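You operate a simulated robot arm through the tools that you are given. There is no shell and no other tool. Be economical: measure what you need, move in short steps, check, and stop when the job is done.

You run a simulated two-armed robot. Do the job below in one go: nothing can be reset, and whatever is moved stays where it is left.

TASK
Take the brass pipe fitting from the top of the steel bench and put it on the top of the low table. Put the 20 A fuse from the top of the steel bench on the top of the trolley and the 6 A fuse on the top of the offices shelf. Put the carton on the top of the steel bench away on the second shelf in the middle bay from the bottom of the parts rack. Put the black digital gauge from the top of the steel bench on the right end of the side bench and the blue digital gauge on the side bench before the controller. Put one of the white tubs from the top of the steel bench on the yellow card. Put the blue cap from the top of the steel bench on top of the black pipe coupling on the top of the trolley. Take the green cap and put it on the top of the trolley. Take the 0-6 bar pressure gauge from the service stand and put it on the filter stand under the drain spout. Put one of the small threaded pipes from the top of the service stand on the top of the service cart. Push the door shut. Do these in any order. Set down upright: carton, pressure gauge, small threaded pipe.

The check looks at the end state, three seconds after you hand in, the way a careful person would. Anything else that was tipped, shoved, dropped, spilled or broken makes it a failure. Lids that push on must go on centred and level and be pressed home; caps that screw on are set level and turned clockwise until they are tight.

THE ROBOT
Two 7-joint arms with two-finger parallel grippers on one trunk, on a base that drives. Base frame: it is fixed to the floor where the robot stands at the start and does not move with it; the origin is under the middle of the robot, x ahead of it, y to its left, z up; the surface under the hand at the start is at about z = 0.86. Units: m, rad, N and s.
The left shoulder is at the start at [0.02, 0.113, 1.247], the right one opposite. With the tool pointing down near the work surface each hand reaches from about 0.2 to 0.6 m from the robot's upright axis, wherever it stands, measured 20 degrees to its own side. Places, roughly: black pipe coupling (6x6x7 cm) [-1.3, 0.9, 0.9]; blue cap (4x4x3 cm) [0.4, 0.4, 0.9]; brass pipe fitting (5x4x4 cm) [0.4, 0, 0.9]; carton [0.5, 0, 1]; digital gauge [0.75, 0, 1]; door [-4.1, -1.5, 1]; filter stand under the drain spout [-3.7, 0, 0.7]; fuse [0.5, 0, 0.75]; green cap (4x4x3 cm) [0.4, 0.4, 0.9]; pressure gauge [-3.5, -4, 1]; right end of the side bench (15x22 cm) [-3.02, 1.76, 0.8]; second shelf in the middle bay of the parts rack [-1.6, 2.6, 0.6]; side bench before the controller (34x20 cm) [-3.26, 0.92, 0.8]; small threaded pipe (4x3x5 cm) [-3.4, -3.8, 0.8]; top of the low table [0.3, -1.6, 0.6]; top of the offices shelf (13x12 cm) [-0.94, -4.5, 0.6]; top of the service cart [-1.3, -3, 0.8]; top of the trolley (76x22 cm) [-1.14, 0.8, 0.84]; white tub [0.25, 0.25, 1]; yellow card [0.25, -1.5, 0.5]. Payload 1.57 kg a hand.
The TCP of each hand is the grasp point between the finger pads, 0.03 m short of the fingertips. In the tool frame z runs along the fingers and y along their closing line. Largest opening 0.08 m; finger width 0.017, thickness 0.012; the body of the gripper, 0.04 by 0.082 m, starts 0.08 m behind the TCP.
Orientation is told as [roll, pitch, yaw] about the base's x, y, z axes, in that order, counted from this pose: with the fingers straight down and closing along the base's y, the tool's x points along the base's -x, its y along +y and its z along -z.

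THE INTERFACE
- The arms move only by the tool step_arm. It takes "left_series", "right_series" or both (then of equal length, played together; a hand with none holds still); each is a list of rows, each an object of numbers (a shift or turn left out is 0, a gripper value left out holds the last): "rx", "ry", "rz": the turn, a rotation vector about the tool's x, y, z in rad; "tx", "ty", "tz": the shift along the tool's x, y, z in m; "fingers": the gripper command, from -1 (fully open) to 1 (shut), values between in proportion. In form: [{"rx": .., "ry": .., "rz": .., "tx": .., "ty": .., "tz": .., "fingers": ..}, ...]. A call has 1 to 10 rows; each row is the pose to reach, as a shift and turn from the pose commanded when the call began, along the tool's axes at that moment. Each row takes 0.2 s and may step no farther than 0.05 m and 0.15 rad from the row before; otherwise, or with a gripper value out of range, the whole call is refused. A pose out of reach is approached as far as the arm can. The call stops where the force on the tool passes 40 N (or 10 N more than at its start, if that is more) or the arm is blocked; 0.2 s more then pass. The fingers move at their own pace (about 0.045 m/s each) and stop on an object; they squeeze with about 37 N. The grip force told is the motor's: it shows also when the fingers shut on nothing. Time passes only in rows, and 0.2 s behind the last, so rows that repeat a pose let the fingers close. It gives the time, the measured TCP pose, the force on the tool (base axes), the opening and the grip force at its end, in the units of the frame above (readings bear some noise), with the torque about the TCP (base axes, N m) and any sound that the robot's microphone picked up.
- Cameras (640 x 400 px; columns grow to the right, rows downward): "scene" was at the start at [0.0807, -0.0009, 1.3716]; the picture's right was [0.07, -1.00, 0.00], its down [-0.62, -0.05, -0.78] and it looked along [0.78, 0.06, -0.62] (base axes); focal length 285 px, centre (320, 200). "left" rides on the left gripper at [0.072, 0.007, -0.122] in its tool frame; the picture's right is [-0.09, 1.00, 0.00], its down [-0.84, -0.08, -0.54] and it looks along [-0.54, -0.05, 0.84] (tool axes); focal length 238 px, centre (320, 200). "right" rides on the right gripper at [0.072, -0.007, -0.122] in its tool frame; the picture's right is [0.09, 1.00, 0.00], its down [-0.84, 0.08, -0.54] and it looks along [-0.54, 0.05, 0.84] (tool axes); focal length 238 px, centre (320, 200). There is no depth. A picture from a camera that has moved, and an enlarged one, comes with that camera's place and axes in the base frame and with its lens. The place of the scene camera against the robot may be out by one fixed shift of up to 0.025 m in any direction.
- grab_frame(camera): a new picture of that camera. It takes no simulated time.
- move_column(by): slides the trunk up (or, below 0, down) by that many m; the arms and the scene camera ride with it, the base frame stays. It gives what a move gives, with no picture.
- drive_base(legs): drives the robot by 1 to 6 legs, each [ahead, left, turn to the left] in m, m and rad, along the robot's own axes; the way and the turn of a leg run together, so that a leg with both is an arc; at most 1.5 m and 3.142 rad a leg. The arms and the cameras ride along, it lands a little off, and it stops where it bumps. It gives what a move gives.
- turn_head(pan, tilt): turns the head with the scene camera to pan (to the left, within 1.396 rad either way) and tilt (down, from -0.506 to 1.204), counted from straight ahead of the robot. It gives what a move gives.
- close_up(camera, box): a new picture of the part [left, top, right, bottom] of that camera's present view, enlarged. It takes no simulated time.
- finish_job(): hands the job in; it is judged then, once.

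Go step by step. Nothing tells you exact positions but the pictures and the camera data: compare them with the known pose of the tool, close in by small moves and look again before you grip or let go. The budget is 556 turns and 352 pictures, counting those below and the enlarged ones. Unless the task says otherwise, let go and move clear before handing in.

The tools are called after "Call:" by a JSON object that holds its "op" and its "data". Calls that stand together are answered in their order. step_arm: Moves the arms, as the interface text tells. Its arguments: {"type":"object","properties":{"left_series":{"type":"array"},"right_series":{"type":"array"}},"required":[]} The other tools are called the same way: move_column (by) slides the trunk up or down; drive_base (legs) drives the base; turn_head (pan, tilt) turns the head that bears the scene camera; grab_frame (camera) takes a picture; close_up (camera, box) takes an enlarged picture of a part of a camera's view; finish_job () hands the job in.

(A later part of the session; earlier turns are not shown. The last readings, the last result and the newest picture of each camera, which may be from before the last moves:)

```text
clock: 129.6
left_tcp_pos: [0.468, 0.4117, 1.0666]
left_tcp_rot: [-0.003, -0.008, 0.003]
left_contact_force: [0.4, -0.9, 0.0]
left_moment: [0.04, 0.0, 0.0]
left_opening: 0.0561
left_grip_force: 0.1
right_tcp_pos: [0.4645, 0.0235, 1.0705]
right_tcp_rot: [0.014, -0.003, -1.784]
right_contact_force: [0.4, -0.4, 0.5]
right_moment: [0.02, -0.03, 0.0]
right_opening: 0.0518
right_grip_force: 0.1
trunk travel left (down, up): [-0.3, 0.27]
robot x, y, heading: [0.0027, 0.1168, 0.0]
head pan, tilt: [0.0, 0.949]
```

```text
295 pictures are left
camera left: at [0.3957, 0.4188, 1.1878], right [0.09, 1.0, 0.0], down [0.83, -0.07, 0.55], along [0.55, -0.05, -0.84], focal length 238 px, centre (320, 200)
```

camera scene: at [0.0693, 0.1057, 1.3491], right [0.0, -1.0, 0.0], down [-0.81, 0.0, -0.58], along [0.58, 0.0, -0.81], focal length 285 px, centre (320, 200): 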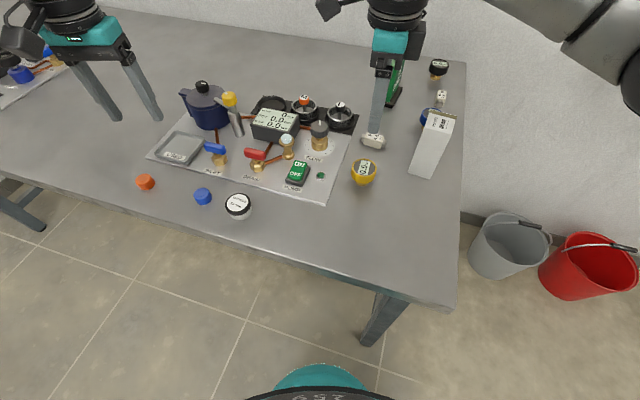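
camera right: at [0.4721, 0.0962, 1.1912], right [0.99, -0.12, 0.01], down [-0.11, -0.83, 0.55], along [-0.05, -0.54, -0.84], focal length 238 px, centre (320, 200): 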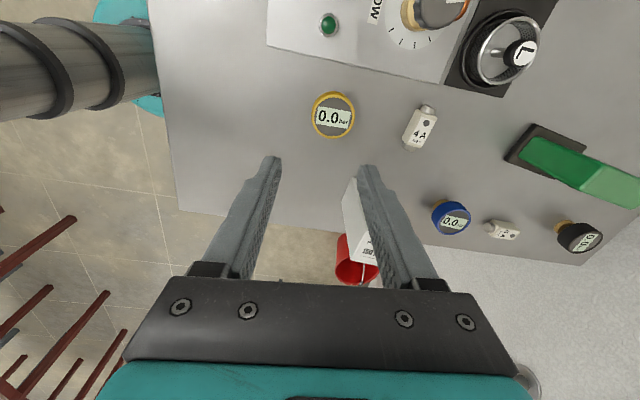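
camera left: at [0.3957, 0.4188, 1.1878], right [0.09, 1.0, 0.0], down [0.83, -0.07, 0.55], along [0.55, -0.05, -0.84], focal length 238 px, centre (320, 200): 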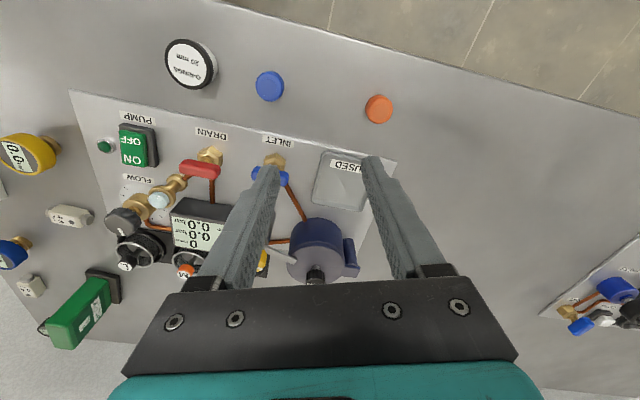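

Blue cap at about (0.430, 0.3555). I lower the left hand toward it and raise the right hand for a clean view of the carton.

Call:
{"op": "step_arm", "data": {"left_series": [{"tx": 0.019, "ty": -0.028, "fingers": -0.3}, {"tx": 0.038, "ty": -0.056, "tz": 0.02}, {"tx": 0.038, "ty": -0.056, "tz": 0.06}, {"tx": 0.038, "ty": -0.056, "tz": 0.1}, {"tx": 0.038, "ty": -0.056, "tz": 0.13}], "right_series": [{"tz": -0.03, "tx": -0.01, "ty": 0.01}, {"tz": -0.06, "tx": -0.02, "ty": 0.02}, {"tz": -0.09, "tx": -0.03, "ty": 0.03}, {"tz": -0.12, "tx": -0.04, "ty": 0.04}, {"tz": -0.15, "tx": -0.04, "ty": 0.04}]}}

Call:
{"op": "grab_frame", "data": {"camera": "right"}}

Call:
{"op": "grab_frame", "data": {"camera": "left"}}

```text
clock: 130.8
left_tcp_pos: [0.4316, 0.358, 0.9357]
left_tcp_rot: [-0.004, -0.007, 0.003]
left_contact_force: [-0.5, -0.2, 0.3]
left_moment: [0.01, 0.02, 0.0]
left_opening: 0.052
left_grip_force: 0.1
right_tcp_pos: [0.4935, -0.0227, 1.2198]
right_tcp_rot: [0.014, -0.003, -1.781]
right_contact_force: [0.8, 0.0, -0.9]
right_moment: [-0.02, -0.02, 0.04]
right_opening: 0.0522
right_grip_force: 0.1
trunk travel left (down, up): [-0.3, 0.27]
robot x, y, heading: [0.0005, 0.1151, 0.005]
head pan, tilt: [0.0, 0.949]
```

```text
294 pictures are left
camera right: at [0.5006, 0.0501, 1.3416], right [0.99, -0.12, 0.01], down [-0.11, -0.83, 0.55], along [-0.05, -0.54, -0.84], focal length 238 px, centre (320, 200)
```

right: 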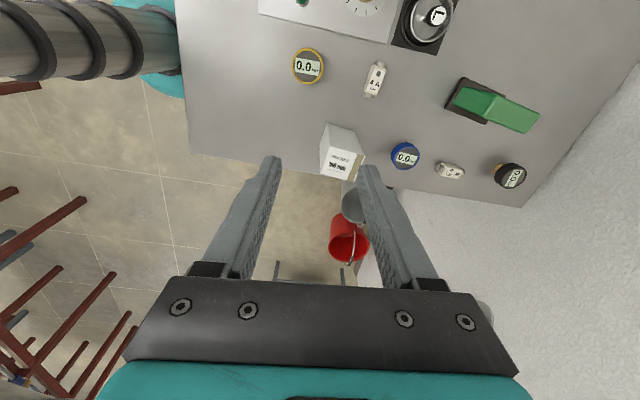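

```text
293 pictures are left
camera left: at [0.3587, 0.3636, 1.0576], right [0.09, 1.0, 0.0], down [0.83, -0.07, 0.55], along [0.55, -0.05, -0.84], focal length 238 px, centre (320, 200)
```

left: 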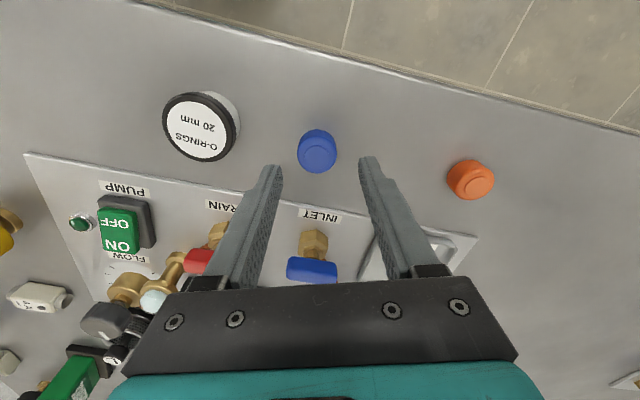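

Call:
{"op": "close_up", "data": {"camera": "right", "box": [280, 100, 540, 220]}}

```text
2.46 times, centred on (410, 160) of right
camera zoom: at [0.5006, 0.0501, 1.3416], right [0.99, -0.12, 0.01], down [-0.11, -0.83, 0.55], along [-0.05, -0.54, -0.84], focal length 587 px, centre (98, 298)
```

zoom: 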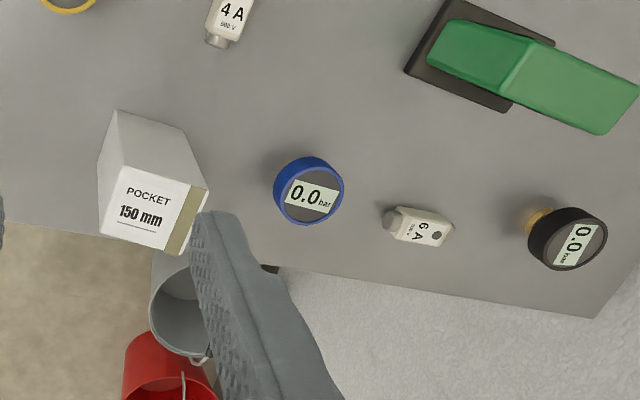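

The carton stands at about (0.526, −0.114), 5.9 × 4.4 cm and 12 cm tall, its narrow side along 63°. For the shelf I will grip it with a 45° forward-tilted hand, so I turn the right wrist back first while the left hand grips the blue cap.

Call:
{"op": "step_arm", "data": {"left_series": [{"tx": 0.004, "ty": -0.003, "tz": 0.015}, {"tx": 0.004, "ty": -0.003, "tz": 0.03}, {"tx": 0.004, "ty": -0.003, "tz": 0.043}, {"tx": 0.004, "ty": -0.003, "tz": 0.043, "fingers": 1}, {"tx": 0.004, "ty": -0.003, "tz": 0.043}, {"tx": 0.004, "ty": -0.003, "tz": 0.043}, {"tx": 0.004, "ty": -0.003, "tz": 0.043}, {"tx": 0.004, "ty": -0.003, "tz": 0.043}, {"tx": 0.004, "ty": -0.003, "tz": 0.02}, {"tx": 0.004, "ty": -0.003, "tz": -0.02}], "right_series": [{"rz": -0.131}, {"rz": -0.262}, {"rz": -0.393, "tx": -0.01, "ty": -0.01}, {"rz": -0.524, "tx": -0.02, "ty": -0.02}, {"rz": -0.655, "tx": -0.03, "ty": -0.03, "tz": 0.01}, {"rz": -0.786, "tx": -0.04, "ty": -0.04, "tz": 0.02}, {"rz": -0.917, "tx": -0.05, "ty": -0.05, "tz": 0.03}, {"rz": -1.048, "tx": -0.055, "ty": -0.052, "tz": 0.04}, {"rz": -1.179, "tx": -0.055, "ty": -0.052, "tz": 0.05}, {"rz": -1.31, "tx": -0.055, "ty": -0.052, "tz": 0.05}]}}

Call:
{"op": "grab_frame", "data": {"camera": "left"}}

```text
clock: 133.0
left_tcp_pos: [0.4272, 0.3528, 0.9585]
left_tcp_rot: [-0.004, -0.006, 0.003]
left_contact_force: [-0.2, 0.1, 0.0]
left_moment: [-0.04, 0.01, 0.03]
left_opening: 0.029
left_grip_force: 37.0
right_tcp_pos: [0.4306, -0.067, 1.1697]
right_tcp_rot: [0.001, -0.017, -0.468]
right_contact_force: [0.3, 0.4, 0.5]
right_moment: [-0.02, 0.0, -0.01]
right_opening: 0.0519
right_grip_force: 0.0
trunk travel left (down, up): [-0.3, 0.27]
robot x, y, heading: [0.0011, 0.1152, 0.001]
head pan, tilt: [0.0, 0.949]
```

```text
291 pictures are left
camera left: at [0.354, 0.3597, 1.0789], right [0.09, 1.0, 0.0], down [0.83, -0.07, 0.55], along [0.55, -0.05, -0.84], focal length 238 px, centre (320, 200)
```

left: 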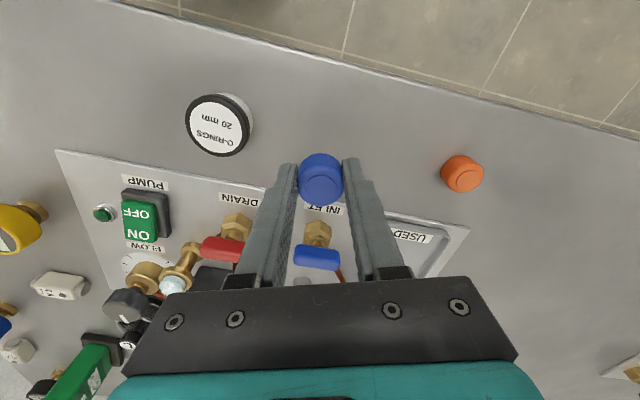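

The blue cap is held. Now I lift it and tilt the right hand 45° forward behind the carton.

Call:
{"op": "step_arm", "data": {"left_series": [{"tz": -0.02}, {"tz": -0.04}, {"tz": -0.06}, {"tz": -0.08}, {"tz": -0.1}, {"tz": -0.12}], "right_series": [{"ry": -0.131, "tz": 0.02, "fingers": -1}, {"ry": -0.262, "tz": 0.045}, {"ry": -0.393, "tz": 0.07}, {"ry": -0.524, "tz": 0.095}, {"ry": -0.655, "tz": 0.12}, {"ry": -0.785, "tz": 0.14}]}}

Call:
{"op": "grab_frame", "data": {"camera": "right"}}

Call:
{"op": "grab_frame", "data": {"camera": "scene"}}

```text
clock: 134.4
left_tcp_pos: [0.4253, 0.3535, 1.0785]
left_tcp_rot: [-0.001, -0.007, 0.002]
left_contact_force: [-0.5, -0.7, 0.0]
left_moment: [0.05, 0.0, 0.01]
left_opening: 0.0292
left_grip_force: 36.7
right_tcp_pos: [0.4337, -0.068, 1.0302]
right_tcp_rot: [0.001, -0.805, -0.473]
right_contact_force: [0.2, -0.5, 0.3]
right_moment: [0.02, 0.03, 0.05]
right_opening: 0.0798
right_grip_force: 0.2
trunk travel left (down, up): [-0.3, 0.27]
robot x, y, heading: [0.0024, 0.1127, -0.001]
head pan, tilt: [0.0, 0.949]
```

```text
290 pictures are left
camera right: at [0.3076, -0.0101, 1.063], right [0.4, 0.92, -0.07], down [0.21, -0.02, 0.98], along [0.89, -0.4, -0.2], focal length 238 px, centre (320, 200)
```

right: 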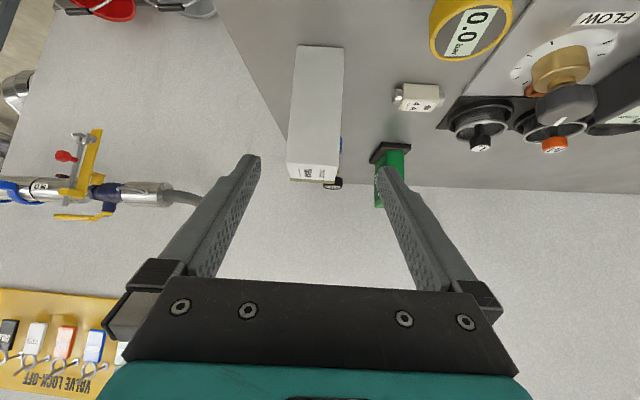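

```text
289 pictures are left
camera scene: at [0.0685, 0.1059, 1.3492], right [0.0, -1.0, 0.0], down [-0.81, 0.0, -0.58], along [0.58, 0.0, -0.81], focal length 285 px, centre (320, 200)
```

scene: 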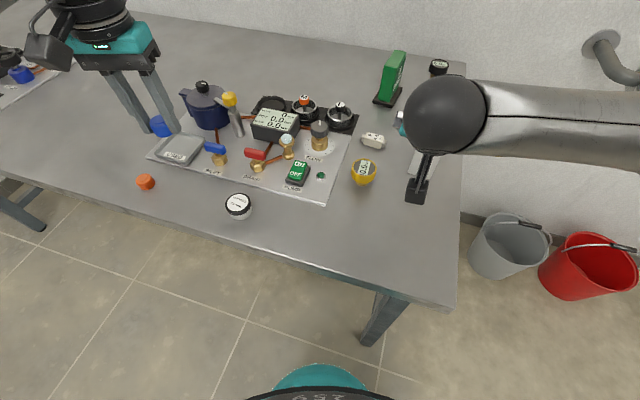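

The carton lies straight ahead of the tilted hand. I advance along the tool axis and stop to check.

Call:
{"op": "step_arm", "data": {"right_series": [{"tz": 0.04}, {"tz": 0.08}, {"tz": 0.11}, {"tz": 0.13}, {"tz": 0.143}]}}

Call:
{"op": "grab_frame", "data": {"camera": "right"}}

```text
clock: 135.6
left_tcp_pos: [0.425, 0.3529, 1.0781]
left_tcp_rot: [-0.003, -0.007, 0.003]
left_contact_force: [0.6, -0.4, 0.3]
left_moment: [0.01, 0.02, 0.01]
left_opening: 0.0292
left_grip_force: 37.2
right_tcp_pos: [0.5251, -0.1147, 0.9309]
right_tcp_rot: [-0.001, -0.801, -0.472]
right_contact_force: [-0.4, -0.4, -0.5]
right_moment: [-0.01, 0.02, 0.0]
right_opening: 0.08
right_grip_force: 0.1
trunk travel left (down, up): [-0.3, 0.27]
robot x, y, heading: [0.0002, 0.1127, 0.0]
head pan, tilt: [0.0, 0.949]
```

```text
288 pictures are left
camera right: at [0.3992, -0.0571, 0.9624], right [0.4, 0.92, -0.07], down [0.21, -0.02, 0.98], along [0.89, -0.4, -0.2], focal length 238 px, centre (320, 200)
```

right: 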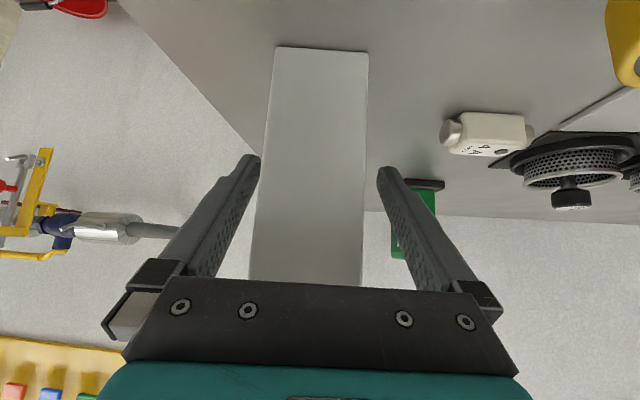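

The carton is slightly left of centre; I shift 6 mm that way and close the fingers.

Call:
{"op": "step_arm", "data": {"right_series": [{"ty": -0.007}, {"ty": -0.007, "fingers": 1}, {"ty": -0.007}, {"ty": -0.007}, {"ty": -0.007}, {"ty": -0.007}, {"ty": -0.007}]}}

Call:
{"op": "grab_frame", "data": {"camera": "right"}}

```text
clock: 137.2
left_tcp_pos: [0.4248, 0.353, 1.0784]
left_tcp_rot: [-0.002, -0.006, 0.004]
left_contact_force: [0.5, -0.6, -0.8]
left_moment: [-0.01, -0.02, 0.0]
left_opening: 0.0295
left_grip_force: 36.7
right_tcp_pos: [0.5212, -0.1198, 0.9302]
right_tcp_rot: [0.0, -0.8, -0.473]
right_contact_force: [1.0, 0.4, 1.3]
right_moment: [0.08, -0.02, -0.02]
right_opening: 0.0496
right_grip_force: 36.9
trunk travel left (down, up): [-0.3, 0.27]
robot x, y, heading: [0.0021, 0.1164, 0.004]
head pan, tilt: [0.0, 0.949]
```

```text
287 pictures are left
camera right: at [0.396, -0.0634, 0.9628], right [0.4, 0.92, -0.07], down [0.21, -0.02, 0.98], along [0.89, -0.4, -0.2], focal length 238 px, centre (320, 200)
```

right: 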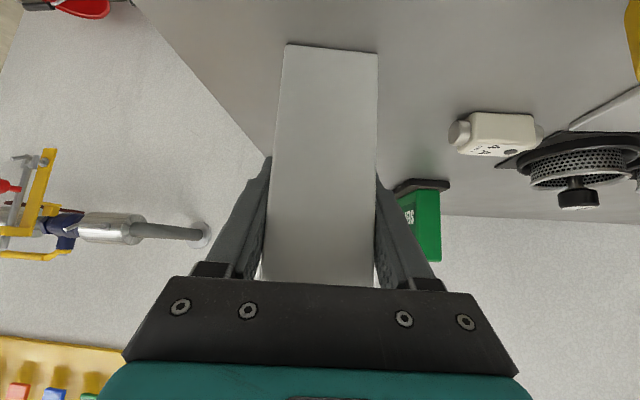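

Grip is firm. I lift it straight up and then back away from the bench.

Call:
{"op": "step_arm", "data": {"right_series": [{"tx": -0.022, "tz": -0.021}, {"tx": -0.043, "tz": -0.042}, {"tx": -0.065, "tz": -0.063}, {"tx": -0.086, "tz": -0.084}]}}

Call:
{"op": "grab_frame", "data": {"camera": "right"}}

Call:
{"op": "drive_base", "data": {"legs": [[-0.2, 0.05, 0], [0, 0, 1.571], [1.25, 0, 0], [0, 0, 2.69]]}}

```text
clock: 138.2
left_tcp_pos: [0.4252, 0.3533, 1.0782]
left_tcp_rot: [-0.003, -0.008, 0.002]
left_contact_force: [0.0, 0.1, -0.3]
left_moment: [0.02, -0.03, -0.03]
left_opening: 0.0293
left_grip_force: 37.4
right_tcp_pos: [0.5193, -0.1198, 1.0519]
right_tcp_rot: [-0.001, -0.8, -0.47]
right_contact_force: [-0.2, 0.4, -1.5]
right_moment: [-0.01, 0.01, -0.02]
right_opening: 0.0495
right_grip_force: 36.9
trunk travel left (down, up): [-0.3, 0.27]
robot x, y, heading: [0.0037, 0.112, -0.0]
head pan, tilt: [0.0, 0.949]
```

```text
286 pictures are left
camera right: at [0.3945, -0.0625, 1.0846], right [0.4, 0.92, -0.07], down [0.21, -0.02, 0.98], along [0.89, -0.4, -0.2], focal length 238 px, centre (320, 200)
```

right: 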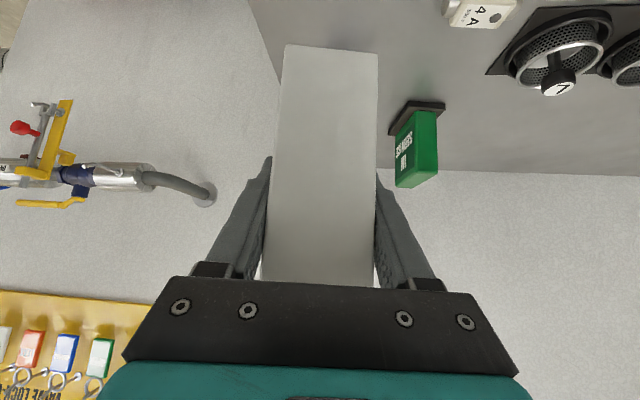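

```text
clock: 151.2
left_tcp_pos: [-0.5848, 1.7325, 1.0778]
left_tcp_rot: [-0.003, -0.007, 1.923]
left_contact_force: [0.3, 0.0, -0.1]
left_moment: [-0.01, -0.01, -0.03]
left_opening: 0.0294
left_grip_force: 37.0
right_tcp_pos: [-0.1615, 1.9823, 1.0504]
right_tcp_rot: [-0.026, -0.798, 1.439]
right_contact_force: [1.2, 0.1, -0.8]
right_moment: [0.01, 0.05, 0.03]
right_opening: 0.0493
right_grip_force: 37.0
trunk travel left (down, up): [-0.3, 0.27]
robot x, y, heading: [-0.2147, 1.4146, 1.913]
head pan, tilt: [0.0, 0.949]
stopped in leg 4: the force on the tool passed its limit at 61 N (the readings are from after the stop); the commanded pose is now the measured one
```

The carton hand touched the rack's end post while turning. I look at it before backing off.

Call:
{"op": "grab_frame", "data": {"camera": "right"}}

Call:
{"op": "drive_base", "data": {"legs": [[-0.25, 0, 0]]}}

Call:
{"op": "grab_frame", "data": {"camera": "right"}}

Call:
{"op": "turn_head", "data": {"pan": 0.3, "tilt": 0.45}}

Call:
{"op": "grab_frame", "data": {"camera": "scene"}}

```text
285 pictures are left
camera right: at [-0.1766, 1.8451, 1.0838], right [-0.99, 0.09, -0.08], down [-0.06, 0.21, 0.98], along [0.1, 0.97, -0.2], focal length 238 px, centre (320, 200)
```

right: 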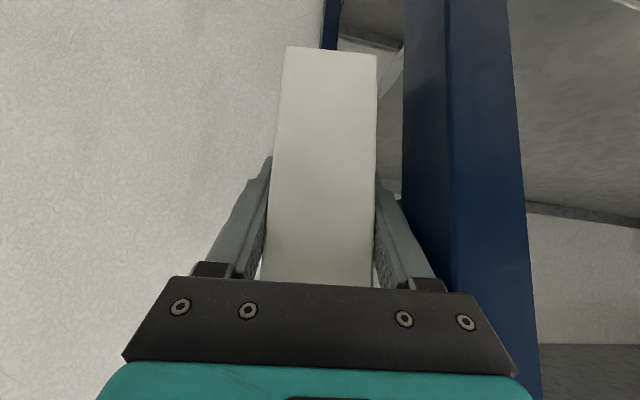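

```text
clock: 153.0
left_tcp_pos: [-0.5012, 1.4971, 1.0775]
left_tcp_rot: [-0.003, -0.006, 1.922]
left_contact_force: [0.1, 0.5, -0.3]
left_moment: [0.01, 0.0, -0.02]
left_opening: 0.0295
left_grip_force: 36.7
right_tcp_pos: [-0.078, 1.7465, 1.0506]
right_tcp_rot: [-0.023, -0.8, 1.436]
right_contact_force: [-0.2, 0.2, -1.1]
right_moment: [-0.02, 0.04, -0.04]
right_opening: 0.0495
right_grip_force: 37.0
trunk travel left (down, up): [-0.3, 0.27]
robot x, y, heading: [-0.1292, 1.1806, 1.916]
head pan, tilt: [0.0, 0.949]
```

```text
284 pictures are left
camera right: at [-0.092, 1.6103, 1.0842], right [-0.99, 0.09, -0.08], down [-0.06, 0.21, 0.98], along [0.1, 0.97, -0.2], focal length 238 px, centre (320, 200)
```

right: 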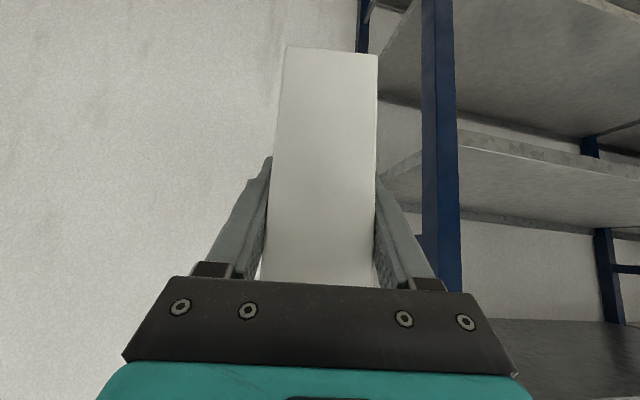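

```text
clock: 153.9
left_tcp_pos: [-0.5007, 1.4971, 1.0793]
left_tcp_rot: [-0.003, -0.007, 1.921]
left_contact_force: [-0.2, -0.5, -0.1]
left_moment: [0.01, 0.0, -0.04]
left_opening: 0.0293
left_grip_force: 37.0
right_tcp_pos: [-0.0782, 1.7475, 1.0514]
right_tcp_rot: [-0.027, -0.797, 1.439]
right_contact_force: [0.1, 0.1, -1.0]
right_moment: [0.03, 0.0, 0.0]
right_opening: 0.0495
right_grip_force: 36.9
trunk travel left (down, up): [-0.3, 0.27]
robot x, y, heading: [-0.1264, 1.1813, 1.917]
head pan, tilt: [0.3, 0.45]
```

```text
283 pictures are left
camera scene: at [-0.204, 1.2553, 1.3911], right [0.8, 0.6, 0.0], down [0.26, -0.35, -0.9], along [-0.54, 0.72, -0.44], focal length 285 px, centre (320, 200)
```

scene: 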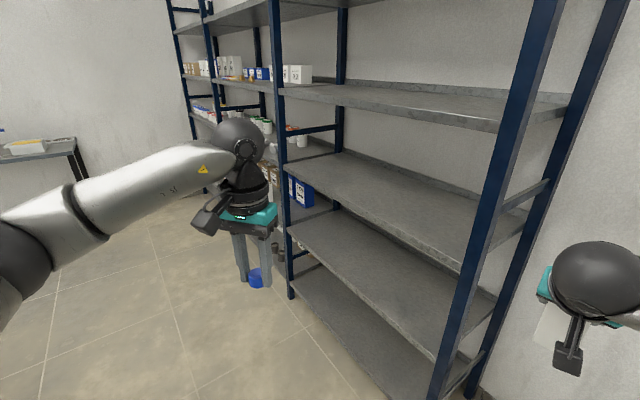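

The carton is unharmed and firmly held; it was the gripper that touched. I raise the right hand, finish the turn here, and move to the trolley near the coupling.

Call:
{"op": "step_arm", "data": {"right_series": [{"tx": -0.022, "tz": -0.021}, {"tx": -0.043, "tz": -0.042}, {"tx": -0.065, "tz": -0.063}, {"tx": -0.072, "tz": -0.084}]}}

Call:
{"op": "drive_base", "data": {"legs": [[0, 0, 2.444], [0, -1.1, 0], [0.13, 0, 0]]}}

Call:
{"op": "turn_head", "data": {"pan": 0.0, "tilt": 0.95}}

Call:
{"op": "grab_frame", "data": {"camera": "scene"}}

```text
clock: 154.9
left_tcp_pos: [-0.5004, 1.4969, 1.0779]
left_tcp_rot: [-0.003, -0.007, 1.923]
left_contact_force: [0.0, -0.1, -0.1]
left_moment: [0.0, 0.01, -0.01]
left_opening: 0.0293
left_grip_force: 37.0
right_tcp_pos: [-0.0809, 1.7365, 1.1624]
right_tcp_rot: [-0.025, -0.798, 1.438]
right_contact_force: [-0.1, 0.2, -1.2]
right_moment: [0.0, 0.0, -0.01]
right_opening: 0.0493
right_grip_force: 37.1
trunk travel left (down, up): [-0.3, 0.27]
robot x, y, heading: [-0.1293, 1.1774, 1.914]
head pan, tilt: [0.3, 0.45]
```

```text
clock: 167.4
left_tcp_pos: [-1.1509, 0.947, 1.0762]
left_tcp_rot: [-0.004, -0.004, -1.908]
left_contact_force: [0.6, 0.1, -1.0]
left_moment: [0.03, 0.01, 0.02]
left_opening: 0.0291
left_grip_force: 37.1
right_tcp_pos: [-1.6281, 1.0257, 1.1615]
right_tcp_rot: [-0.027, -0.798, -2.39]
right_contact_force: [-1.0, -0.1, -0.7]
right_moment: [0.02, 0.0, -0.01]
right_opening: 0.0497
right_grip_force: 36.6
trunk travel left (down, up): [-0.3, 0.27]
robot x, y, heading: [-1.2327, 1.424, -1.912]
head pan, tilt: [0.3, 0.45]
```

```text
clock: 168.3
left_tcp_pos: [-1.1496, 0.9478, 1.0781]
left_tcp_rot: [-0.004, -0.008, -1.907]
left_contact_force: [-1.2, 0.5, -0.2]
left_moment: [-0.01, 0.01, 0.02]
left_opening: 0.0294
left_grip_force: 36.9
right_tcp_pos: [-1.6272, 1.0269, 1.161]
right_tcp_rot: [-0.025, -0.797, -2.389]
right_contact_force: [0.6, -0.8, -0.9]
right_moment: [-0.03, -0.01, -0.04]
right_opening: 0.0495
right_grip_force: 36.7
trunk travel left (down, up): [-0.3, 0.27]
robot x, y, heading: [-1.2371, 1.4293, -1.91]
head pan, tilt: [0.0, 0.949]
```

```text
282 pictures are left
camera scene: at [-1.2781, 1.3417, 1.3492], right [-0.94, 0.33, 0.0], down [0.27, 0.77, -0.58], along [-0.19, -0.55, -0.81], focal length 285 px, centre (320, 200)
```

scene: 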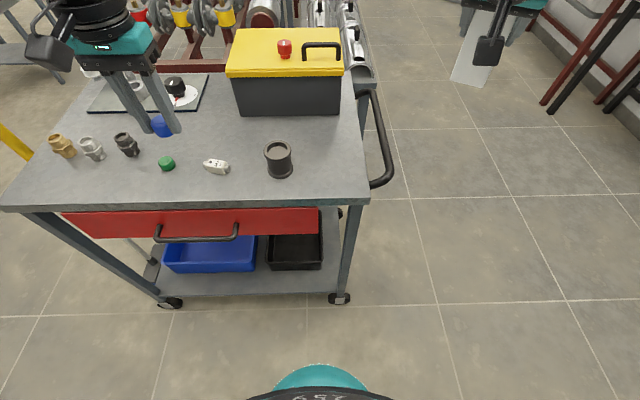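

The coupling is in front. I bring the blue cap above it and look from the wrist camera.

Call:
{"op": "step_arm", "data": {"left_series": [{"tx": -0.023, "ty": -0.034}, {"tx": -0.047, "ty": -0.068}, {"tx": -0.07, "ty": -0.102}, {"tx": -0.094, "ty": -0.137}, {"tx": -0.094, "ty": -0.137, "tz": 0.04}, {"tx": -0.094, "ty": -0.137, "tz": 0.07}]}}

Call:
{"op": "grab_frame", "data": {"camera": "left"}}

Call:
{"op": "close_up", "data": {"camera": "scene", "box": [210, 60, 350, 200]}}

```text
clock: 169.7
left_tcp_pos: [-1.3128, 0.9023, 1.0082]
left_tcp_rot: [-0.006, -0.008, -1.905]
left_contact_force: [0.6, 0.9, -0.4]
left_moment: [0.03, -0.02, 0.03]
left_opening: 0.0293
left_grip_force: 36.8
right_tcp_pos: [-1.6275, 1.0267, 1.1618]
right_tcp_rot: [-0.026, -0.797, -2.39]
right_contact_force: [-0.3, -0.2, -0.7]
right_moment: [0.0, 0.04, 0.01]
right_opening: 0.0497
right_grip_force: 37.1
trunk travel left (down, up): [-0.3, 0.27]
robot x, y, heading: [-1.2342, 1.4265, -1.911]
head pan, tilt: [0.0, 0.949]
```

```text
281 pictures are left
camera left: at [-1.2809, 0.9687, 1.1288], right [0.91, -0.41, 0.0], down [-0.35, -0.76, 0.55], along [-0.23, -0.5, -0.84], focal length 238 px, centre (320, 200)
```

left: 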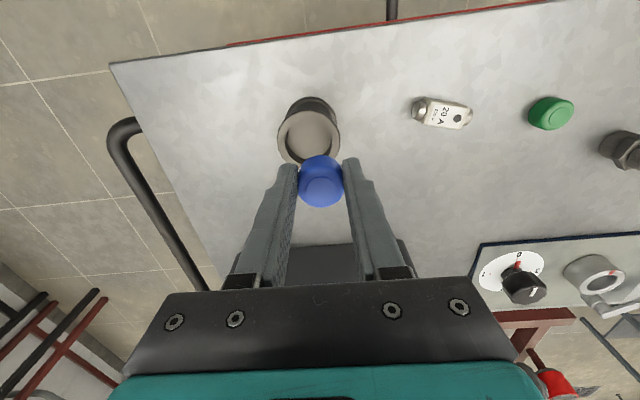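

```text
2.86 times, centred on (280, 130) of scene
camera zoom: at [-1.2785, 1.3417, 1.3492], right [-0.94, 0.33, 0.0], down [0.27, 0.77, -0.58], along [-0.19, -0.55, -0.81], focal length 814 px, centre (434, 400)
```

zoom: 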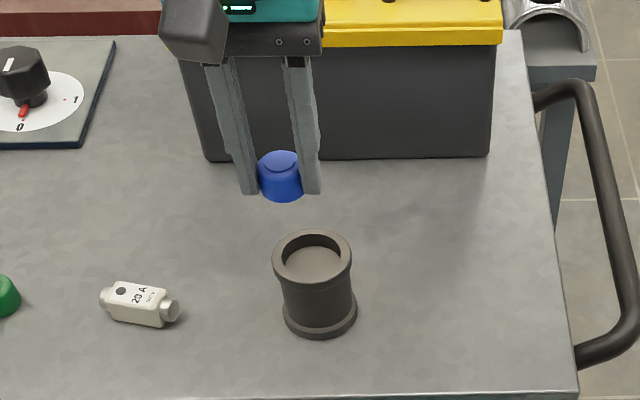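

The cap is within about a centimetre of the coupling axis. I correct and lower close to the rim.

Call:
{"op": "step_arm", "data": {"left_series": [{"tx": 0.004, "ty": -0.007, "tz": 0.02}, {"tx": 0.004, "ty": -0.007, "tz": 0.04}]}}

Call:
{"op": "close_up", "data": {"camera": "left", "box": [240, 80, 400, 230]}}

Call:
{"op": "close_up", "data": {"camera": "scene", "box": [230, 90, 330, 190]}}

```text
clock: 170.3
left_tcp_pos: [-1.3166, 0.9082, 0.9687]
left_tcp_rot: [-0.003, -0.006, -1.905]
left_contact_force: [0.6, 0.6, -0.6]
left_moment: [-0.03, -0.02, 0.01]
left_opening: 0.0294
left_grip_force: 36.4
right_tcp_pos: [-1.6263, 1.0261, 1.1612]
right_tcp_rot: [-0.026, -0.797, -2.388]
right_contact_force: [0.3, 0.2, -2.3]
right_moment: [-0.01, 0.01, 0.02]
right_opening: 0.0496
right_grip_force: 36.4
trunk travel left (down, up): [-0.3, 0.27]
robot x, y, heading: [-1.2352, 1.4246, -1.905]
head pan, tilt: [0.0, 0.949]
```

```text
2.67 times, centred on (320, 155) of left
camera zoom: at [-1.2845, 0.9738, 1.0895], right [0.91, -0.41, 0.0], down [-0.35, -0.76, 0.55], along [-0.23, -0.5, -0.84], focal length 636 px, centre (320, 320)
```

zoom: 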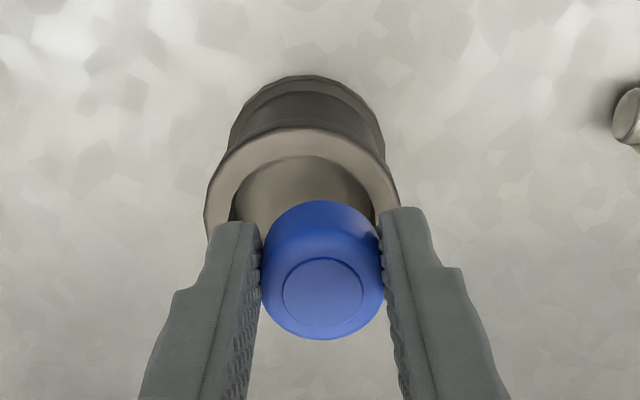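

```text
4.00 times, centred on (280, 140) of scene
camera zoom: at [-1.2781, 1.3416, 1.3492], right [-0.94, 0.33, 0.0], down [0.27, 0.77, -0.58], along [-0.19, -0.55, -0.81], focal length 1140 px, centre (480, 440)
```

zoom: 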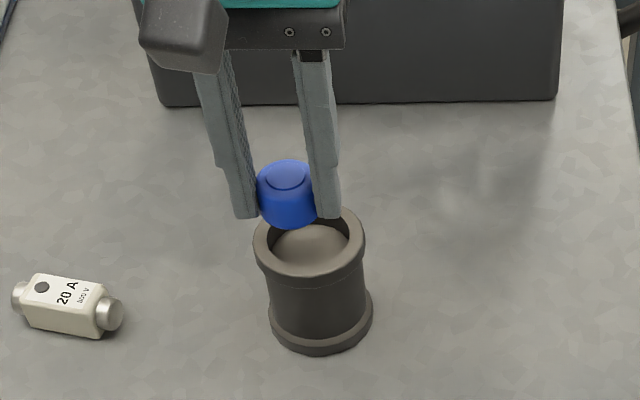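

The finger tips would hit the rim before the cap sits in the recess, so I set the cap down on free trolley space to regrip it higher.

Call:
{"op": "step_arm", "data": {"left_series": [{"tz": -0.03}, {"tx": -0.02, "ty": 0.04, "tz": -0.03}, {"tx": -0.05, "ty": 0.08, "tz": -0.03}, {"tx": -0.08, "ty": 0.11, "tz": -0.03}, {"tx": -0.089, "ty": 0.134, "tz": 0.0}, {"tx": -0.089, "ty": 0.134, "tz": 0.04}, {"tx": -0.089, "ty": 0.134, "tz": 0.06}, {"tx": -0.089, "ty": 0.134, "tz": 0.075}]}}

Call:
{"op": "grab_frame", "data": {"camera": "left"}}

```text
clock: 172.1
left_tcp_pos: [-1.1984, 0.8139, 0.9282]
left_tcp_rot: [-0.005, -0.009, -1.906]
left_contact_force: [1.1, -0.2, -0.3]
left_moment: [0.0, -0.02, 0.0]
left_opening: 0.0296
left_grip_force: 37.1
left hand out of reach, approached as far as the arm can: row 4, 5, 6, 7, 8
right_tcp_pos: [-1.6277, 1.0258, 1.1615]
right_tcp_rot: [-0.026, -0.796, -2.389]
right_contact_force: [1.3, 0.1, -0.7]
right_moment: [0.0, 0.03, 0.0]
right_opening: 0.0499
right_grip_force: 37.0
trunk travel left (down, up): [-0.3, 0.27]
robot x, y, heading: [-1.2368, 1.4308, -1.912]
head pan, tilt: [0.0, 0.949]
```

```text
277 pictures are left
camera left: at [-1.1672, 0.8789, 1.0499], right [0.91, -0.41, 0.0], down [-0.34, -0.76, 0.55], along [-0.23, -0.5, -0.84], focal length 238 px, centre (320, 200)
```

left: 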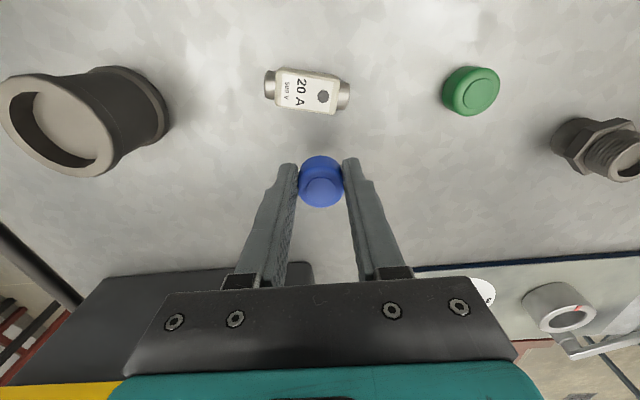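

Free spot below. I lower the cap to the trolley, slightly open, and regrip 12 mm higher.

Call:
{"op": "step_arm", "data": {"left_series": [{"tz": 0.025}, {"tz": 0.04}, {"tz": 0.044}, {"tz": 0.046}]}}

Call:
{"op": "step_arm", "data": {"left_series": [{"fingers": 0.1}, {"fingers": 0.1}, {"tz": -0.006}, {"tz": -0.012}, {"tz": -0.012, "fingers": 1}, {"tz": -0.012}, {"tz": -0.012}, {"tz": -0.012}]}}

Call:
{"op": "close_up", "data": {"camera": "left", "box": [240, 80, 400, 230]}}

```text
clock: 173.1
left_tcp_pos: [-1.192, 0.8203, 0.8938]
left_tcp_rot: [-0.003, -0.009, -1.907]
left_contact_force: [0.0, -0.9, -0.8]
left_moment: [-0.01, 0.0, 0.0]
left_opening: 0.0294
left_grip_force: 36.6
left hand out of reach, approached as far as the arm can: row 1, 2, 3, 4
right_tcp_pos: [-1.6275, 1.0252, 1.1616]
right_tcp_rot: [-0.026, -0.798, -2.389]
right_contact_force: [0.7, 1.1, -0.7]
right_moment: [0.01, 0.03, 0.02]
right_opening: 0.0494
right_grip_force: 36.9
trunk travel left (down, up): [-0.3, 0.27]
robot x, y, heading: [-1.2324, 1.4273, -1.915]
head pan, tilt: [0.0, 0.949]
```

```text
clock: 174.9
left_tcp_pos: [-1.1902, 0.8209, 0.9067]
left_tcp_rot: [-0.004, -0.007, -1.906]
left_contact_force: [0.5, 0.2, 0.1]
left_moment: [-0.01, 0.03, 0.01]
left_opening: 0.0
left_grip_force: 21.2
right_tcp_pos: [-1.6282, 1.0254, 1.1614]
right_tcp_rot: [-0.026, -0.798, -2.391]
right_contact_force: [0.1, 0.1, -1.1]
right_moment: [-0.02, 0.01, 0.02]
right_opening: 0.0498
right_grip_force: 36.9
trunk travel left (down, up): [-0.3, 0.27]
robot x, y, heading: [-1.2314, 1.4281, -1.911]
head pan, tilt: [0.0, 0.949]
```

```text
2.67 times, centred on (320, 155) of left
camera zoom: at [-1.1588, 0.8868, 1.0271], right [0.91, -0.41, 0.0], down [-0.35, -0.76, 0.55], along [-0.23, -0.5, -0.84], focal length 636 px, centre (320, 320)
```

zoom: 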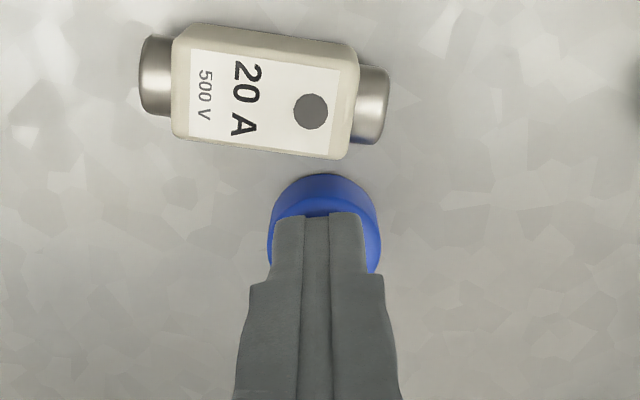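

The cap had been a bit above the surface and dropped flat; the fingers closed above it. I open, move the base 6 cm closer for reach, and come down on it again.

Call:
{"op": "step_arm", "data": {"left_series": [{"tz": -0.03}, {"tz": -0.06, "fingers": -0.3}, {"tz": -0.06}, {"tz": -0.06}]}}

Call:
{"op": "drive_base", "data": {"legs": [[0.06, 0, 0]]}}

Call:
{"op": "step_arm", "data": {"left_series": [{"tx": 0.03}, {"tx": 0.06}, {"tx": 0.06}]}}

Call:
{"op": "grab_frame", "data": {"camera": "left"}}

```text
clock: 175.9
left_tcp_pos: [-1.1899, 0.8206, 0.9648]
left_tcp_rot: [-0.004, -0.007, -1.906]
left_contact_force: [1.1, -0.5, 0.0]
left_moment: [0.0, 0.0, -0.01]
left_opening: 0.052
left_grip_force: 0.1
right_tcp_pos: [-1.6275, 1.0257, 1.1619]
right_tcp_rot: [-0.026, -0.798, -2.389]
right_contact_force: [0.5, -0.2, -0.6]
right_moment: [-0.02, 0.02, -0.01]
right_opening: 0.0497
right_grip_force: 37.0
trunk travel left (down, up): [-0.3, 0.27]
robot x, y, heading: [-1.236, 1.4243, -1.907]
head pan, tilt: [0.0, 0.949]
```

```text
clock: 176.9
left_tcp_pos: [-1.208, 0.7652, 0.9638]
left_tcp_rot: [-0.003, -0.006, -1.905]
left_contact_force: [-0.4, 0.0, -0.2]
left_moment: [0.03, -0.02, 0.01]
left_opening: 0.052
left_grip_force: 0.1
right_tcp_pos: [-1.6456, 0.9691, 1.1616]
right_tcp_rot: [-0.026, -0.796, -2.388]
right_contact_force: [0.1, 0.3, -1.6]
right_moment: [0.02, -0.01, -0.03]
right_opening: 0.0494
right_grip_force: 37.3
trunk travel left (down, up): [-0.3, 0.27]
robot x, y, heading: [-1.2556, 1.3671, -1.91]
head pan, tilt: [0.0, 0.949]
```

```text
clock: 177.7
left_tcp_pos: [-1.1866, 0.8213, 0.9652]
left_tcp_rot: [-0.003, -0.007, -1.903]
left_contact_force: [-0.2, 0.2, 0.8]
left_moment: [-0.04, -0.03, -0.01]
left_opening: 0.0521
left_grip_force: 0.0
right_tcp_pos: [-1.6471, 0.9697, 1.1611]
right_tcp_rot: [-0.026, -0.798, -2.389]
right_contact_force: [0.5, 0.1, -0.9]
right_moment: [-0.02, -0.02, 0.02]
right_opening: 0.0498
right_grip_force: 36.7
trunk travel left (down, up): [-0.3, 0.27]
robot x, y, heading: [-1.2558, 1.3699, -1.91]
head pan, tilt: [0.0, 0.949]
```

```text
275 pictures are left
camera left: at [-1.1561, 0.8872, 1.0857], right [0.91, -0.41, 0.0], down [-0.34, -0.76, 0.55], along [-0.23, -0.5, -0.84], focal length 238 px, centre (320, 200)
```

left: 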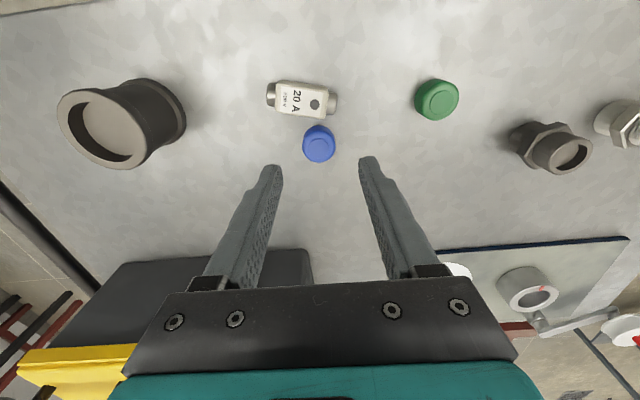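

The cap stands flat. I lower to grip only its upper part.

Call:
{"op": "step_arm", "data": {"left_series": [{"tx": -0.006, "ty": -0.001, "tz": 0.03}, {"tx": -0.006, "ty": -0.001, "tz": 0.06}, {"tx": -0.006, "ty": -0.001, "tz": 0.074}, {"tx": -0.006, "ty": -0.001, "tz": 0.074}, {"tx": -0.006, "ty": -0.001, "tz": 0.074, "fingers": 1}, {"tx": -0.006, "ty": -0.001, "tz": 0.074}, {"tx": -0.006, "ty": -0.001, "tz": 0.074}, {"tx": -0.006, "ty": -0.001, "tz": 0.074}]}}

Call:
{"op": "step_arm", "data": {"left_series": [{"tz": -0.04}, {"tz": -0.08}, {"tz": -0.1}]}}

Call:
{"op": "close_up", "data": {"camera": "left", "box": [240, 80, 400, 230]}}

Call:
{"op": "close_up", "data": {"camera": "scene", "box": [170, 70, 310, 190]}}

```text
clock: 179.5
left_tcp_pos: [-1.1917, 0.8156, 0.8899]
left_tcp_rot: [-0.003, -0.006, -1.905]
left_contact_force: [0.3, -0.2, 0.0]
left_moment: [-0.02, 0.0, -0.02]
left_opening: 0.029
left_grip_force: 37.2
right_tcp_pos: [-1.6479, 0.9704, 1.1614]
right_tcp_rot: [-0.026, -0.798, -2.391]
right_contact_force: [0.2, 0.2, -1.1]
right_moment: [-0.05, -0.04, 0.02]
right_opening: 0.0494
right_grip_force: 37.4
trunk travel left (down, up): [-0.3, 0.27]
robot x, y, heading: [-1.2554, 1.3722, -1.909]
head pan, tilt: [0.0, 0.949]
```

```text
clock: 180.3
left_tcp_pos: [-1.1913, 0.8169, 0.9908]
left_tcp_rot: [-0.003, -0.007, -1.905]
left_contact_force: [0.2, -0.1, 0.6]
left_moment: [0.03, 0.01, -0.02]
left_opening: 0.029
left_grip_force: 36.9
right_tcp_pos: [-1.6467, 0.9693, 1.1626]
right_tcp_rot: [-0.026, -0.798, -2.39]
right_contact_force: [0.3, 1.5, -1.1]
right_moment: [0.02, -0.01, -0.01]
right_opening: 0.0494
right_grip_force: 36.8
trunk travel left (down, up): [-0.3, 0.27]
robot x, y, heading: [-1.25, 1.3698, -1.909]
head pan, tilt: [0.0, 0.949]
```

```text
2.67 times, centred on (320, 155) of left
camera zoom: at [-1.1601, 0.8827, 1.1109], right [0.91, -0.41, 0.0], down [-0.34, -0.76, 0.55], along [-0.23, -0.5, -0.84], focal length 636 px, centre (320, 320)
```

zoom: 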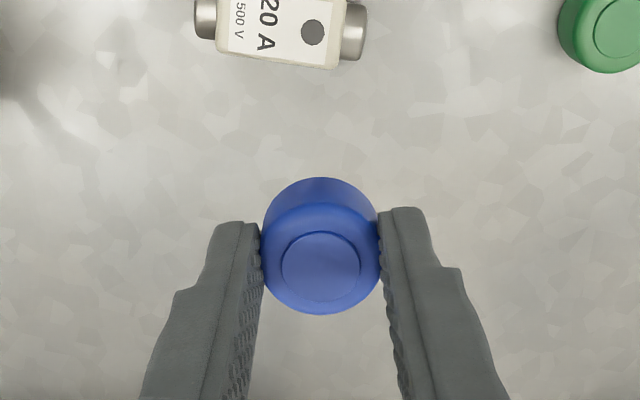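

```text
3.33 times, centred on (240, 130) of scene
camera zoom: at [-1.2979, 1.2858, 1.3492], right [-0.94, 0.33, 0.0], down [0.27, 0.77, -0.58], along [-0.19, -0.55, -0.81], focal length 950 px, centre (587, 433)
```

zoom: 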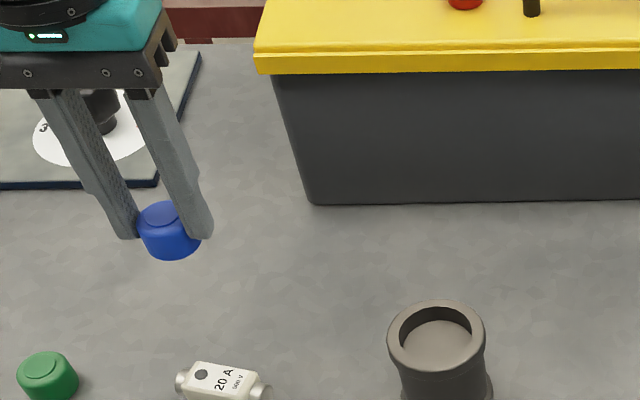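

Now the cap sticks out below the fingertips. I carry it over the coupling again.

Call:
{"op": "step_arm", "data": {"left_series": [{"tx": 0.011, "ty": -0.038}, {"tx": 0.022, "ty": -0.077}, {"tx": 0.033, "ty": -0.115}, {"tx": 0.043, "ty": -0.153}, {"tx": 0.043, "ty": -0.153, "tz": 0.015}]}}

Call:
{"op": "close_up", "data": {"camera": "left", "box": [240, 80, 400, 230]}}

Call:
{"op": "close_up", "data": {"camera": "scene", "box": [230, 90, 330, 190]}}

```text
clock: 181.5
left_tcp_pos: [-1.3187, 0.9066, 0.9728]
left_tcp_rot: [-0.004, -0.005, -1.904]
left_contact_force: [0.2, 0.3, -0.1]
left_moment: [-0.03, 0.01, -0.02]
left_opening: 0.0291
left_grip_force: 37.2
right_tcp_pos: [-1.6464, 0.9693, 1.1608]
right_tcp_rot: [-0.025, -0.797, -2.389]
right_contact_force: [-0.1, 0.9, -1.2]
right_moment: [-0.01, -0.01, 0.0]
right_opening: 0.0498
right_grip_force: 36.9
trunk travel left (down, up): [-0.3, 0.27]
robot x, y, heading: [-1.2543, 1.3734, -1.907]
head pan, tilt: [0.0, 0.949]
```

```text
2.67 times, centred on (320, 155) of left
camera zoom: at [-1.2888, 0.9716, 1.0948], right [0.91, -0.41, 0.0], down [-0.34, -0.76, 0.55], along [-0.23, -0.5, -0.84], focal length 636 px, centre (320, 320)
```

zoom: 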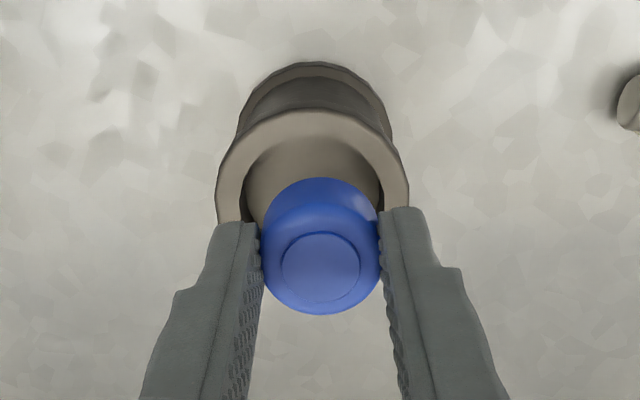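

```text
4.00 times, centred on (280, 140) of scene
camera zoom: at [-1.2976, 1.2855, 1.3492], right [-0.94, 0.33, 0.0], down [0.27, 0.77, -0.58], along [-0.19, -0.55, -0.81], focal length 1140 px, centre (480, 440)
```

zoom: 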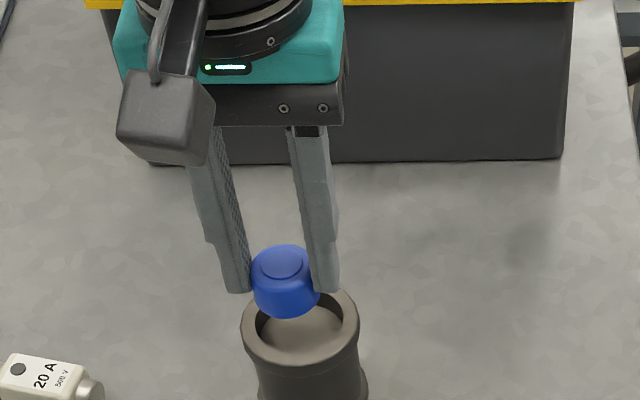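

Offset is only 3 mm sideways. I correct and lower the cap slowly until it touches.

Call:
{"op": "step_arm", "data": {"left_series": [{"tx": -0.001, "ty": -0.003}, {"tx": -0.001, "ty": -0.003, "tz": 0.008}, {"tx": -0.001, "ty": -0.003, "tz": 0.014}, {"tx": -0.001, "ty": -0.003, "tz": 0.017}]}}

Call:
{"op": "close_up", "data": {"camera": "left", "box": [240, 80, 400, 230]}}

```text
clock: 182.5
left_tcp_pos: [-1.3246, 0.9068, 0.9584]
left_tcp_rot: [-0.001, -0.007, -1.905]
left_contact_force: [-0.1, -0.7, 0.0]
left_moment: [0.0, -0.03, 0.01]
left_opening: 0.0292
left_grip_force: 36.9
right_tcp_pos: [-1.6458, 0.9702, 1.1608]
right_tcp_rot: [-0.025, -0.796, -2.39]
right_contact_force: [-0.7, 0.3, -1.5]
right_moment: [-0.01, -0.04, -0.04]
right_opening: 0.0496
right_grip_force: 37.5
trunk travel left (down, up): [-0.3, 0.27]
robot x, y, heading: [-1.2527, 1.3685, -1.908]
head pan, tilt: [0.0, 0.949]
```

```text
2.67 times, centred on (320, 155) of left
camera zoom: at [-1.293, 0.9724, 1.0789], right [0.91, -0.41, 0.0], down [-0.35, -0.76, 0.55], along [-0.23, -0.5, -0.84], focal length 636 px, centre (320, 320)
```

zoom: 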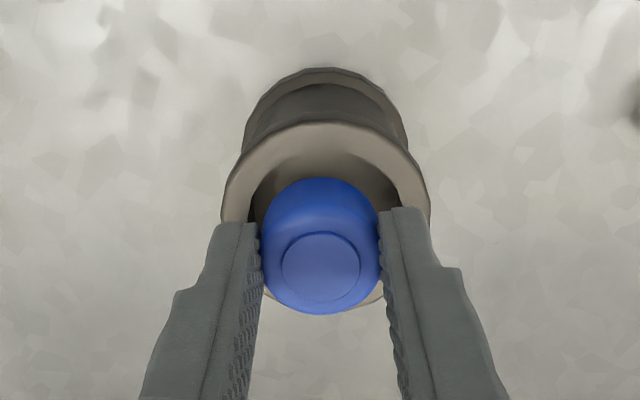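

Well centred. I continue down to contact.

Call:
{"op": "step_arm", "data": {"left_series": [{"ty": 0.002, "tz": 0.004}, {"ty": 0.002, "tz": 0.007}, {"ty": 0.002, "tz": 0.01}, {"ty": 0.002, "tz": 0.013}]}}

Call:
{"op": "close_up", "data": {"camera": "left", "box": [240, 80, 400, 230]}}

Call:
{"op": "close_up", "data": {"camera": "scene", "box": [230, 90, 330, 190]}}

```text
clock: 183.5
left_tcp_pos: [-1.3228, 0.9058, 0.9496]
left_tcp_rot: [-0.009, -0.017, -1.903]
left_contact_force: [4.1, -1.2, 34.4]
left_moment: [-0.11, -0.15, 0.01]
left_opening: 0.0295
left_grip_force: 36.6
right_tcp_pos: [-1.6451, 0.9719, 1.1632]
right_tcp_rot: [-0.024, -0.801, -2.389]
right_contact_force: [-0.1, 0.7, -1.8]
right_moment: [0.0, 0.02, 0.01]
right_opening: 0.0497
right_grip_force: 36.6
trunk travel left (down, up): [-0.3, 0.27]
robot x, y, heading: [-1.256, 1.3748, -1.91]
head pan, tilt: [0.0, 0.949]
```

```text
2.67 times, centred on (320, 155) of left
camera zoom: at [-1.2917, 0.9732, 1.0702], right [0.91, -0.41, 0.0], down [-0.34, -0.76, 0.56], along [-0.23, -0.51, -0.83], focal length 636 px, centre (320, 320)
```

zoom: 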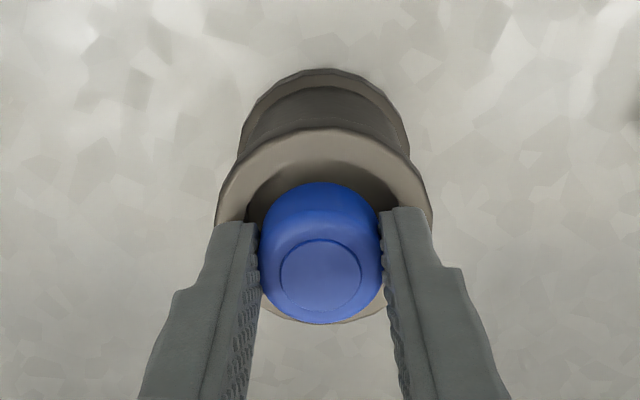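

```text
4.00 times, centred on (280, 140) of scene
camera zoom: at [-1.2968, 1.2882, 1.3496], right [-0.94, 0.33, 0.0], down [0.27, 0.77, -0.58], along [-0.19, -0.55, -0.81], focal length 1140 px, centre (480, 440)
```

zoom: 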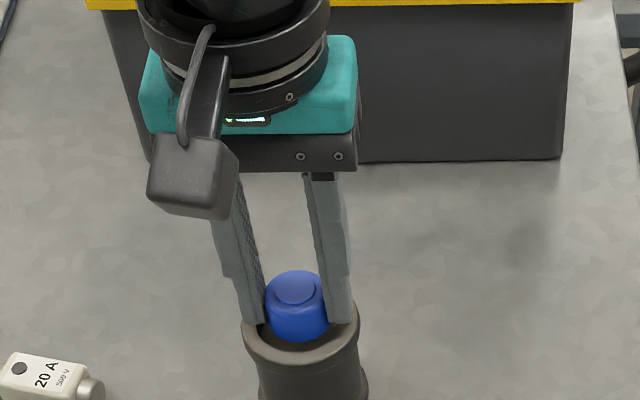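

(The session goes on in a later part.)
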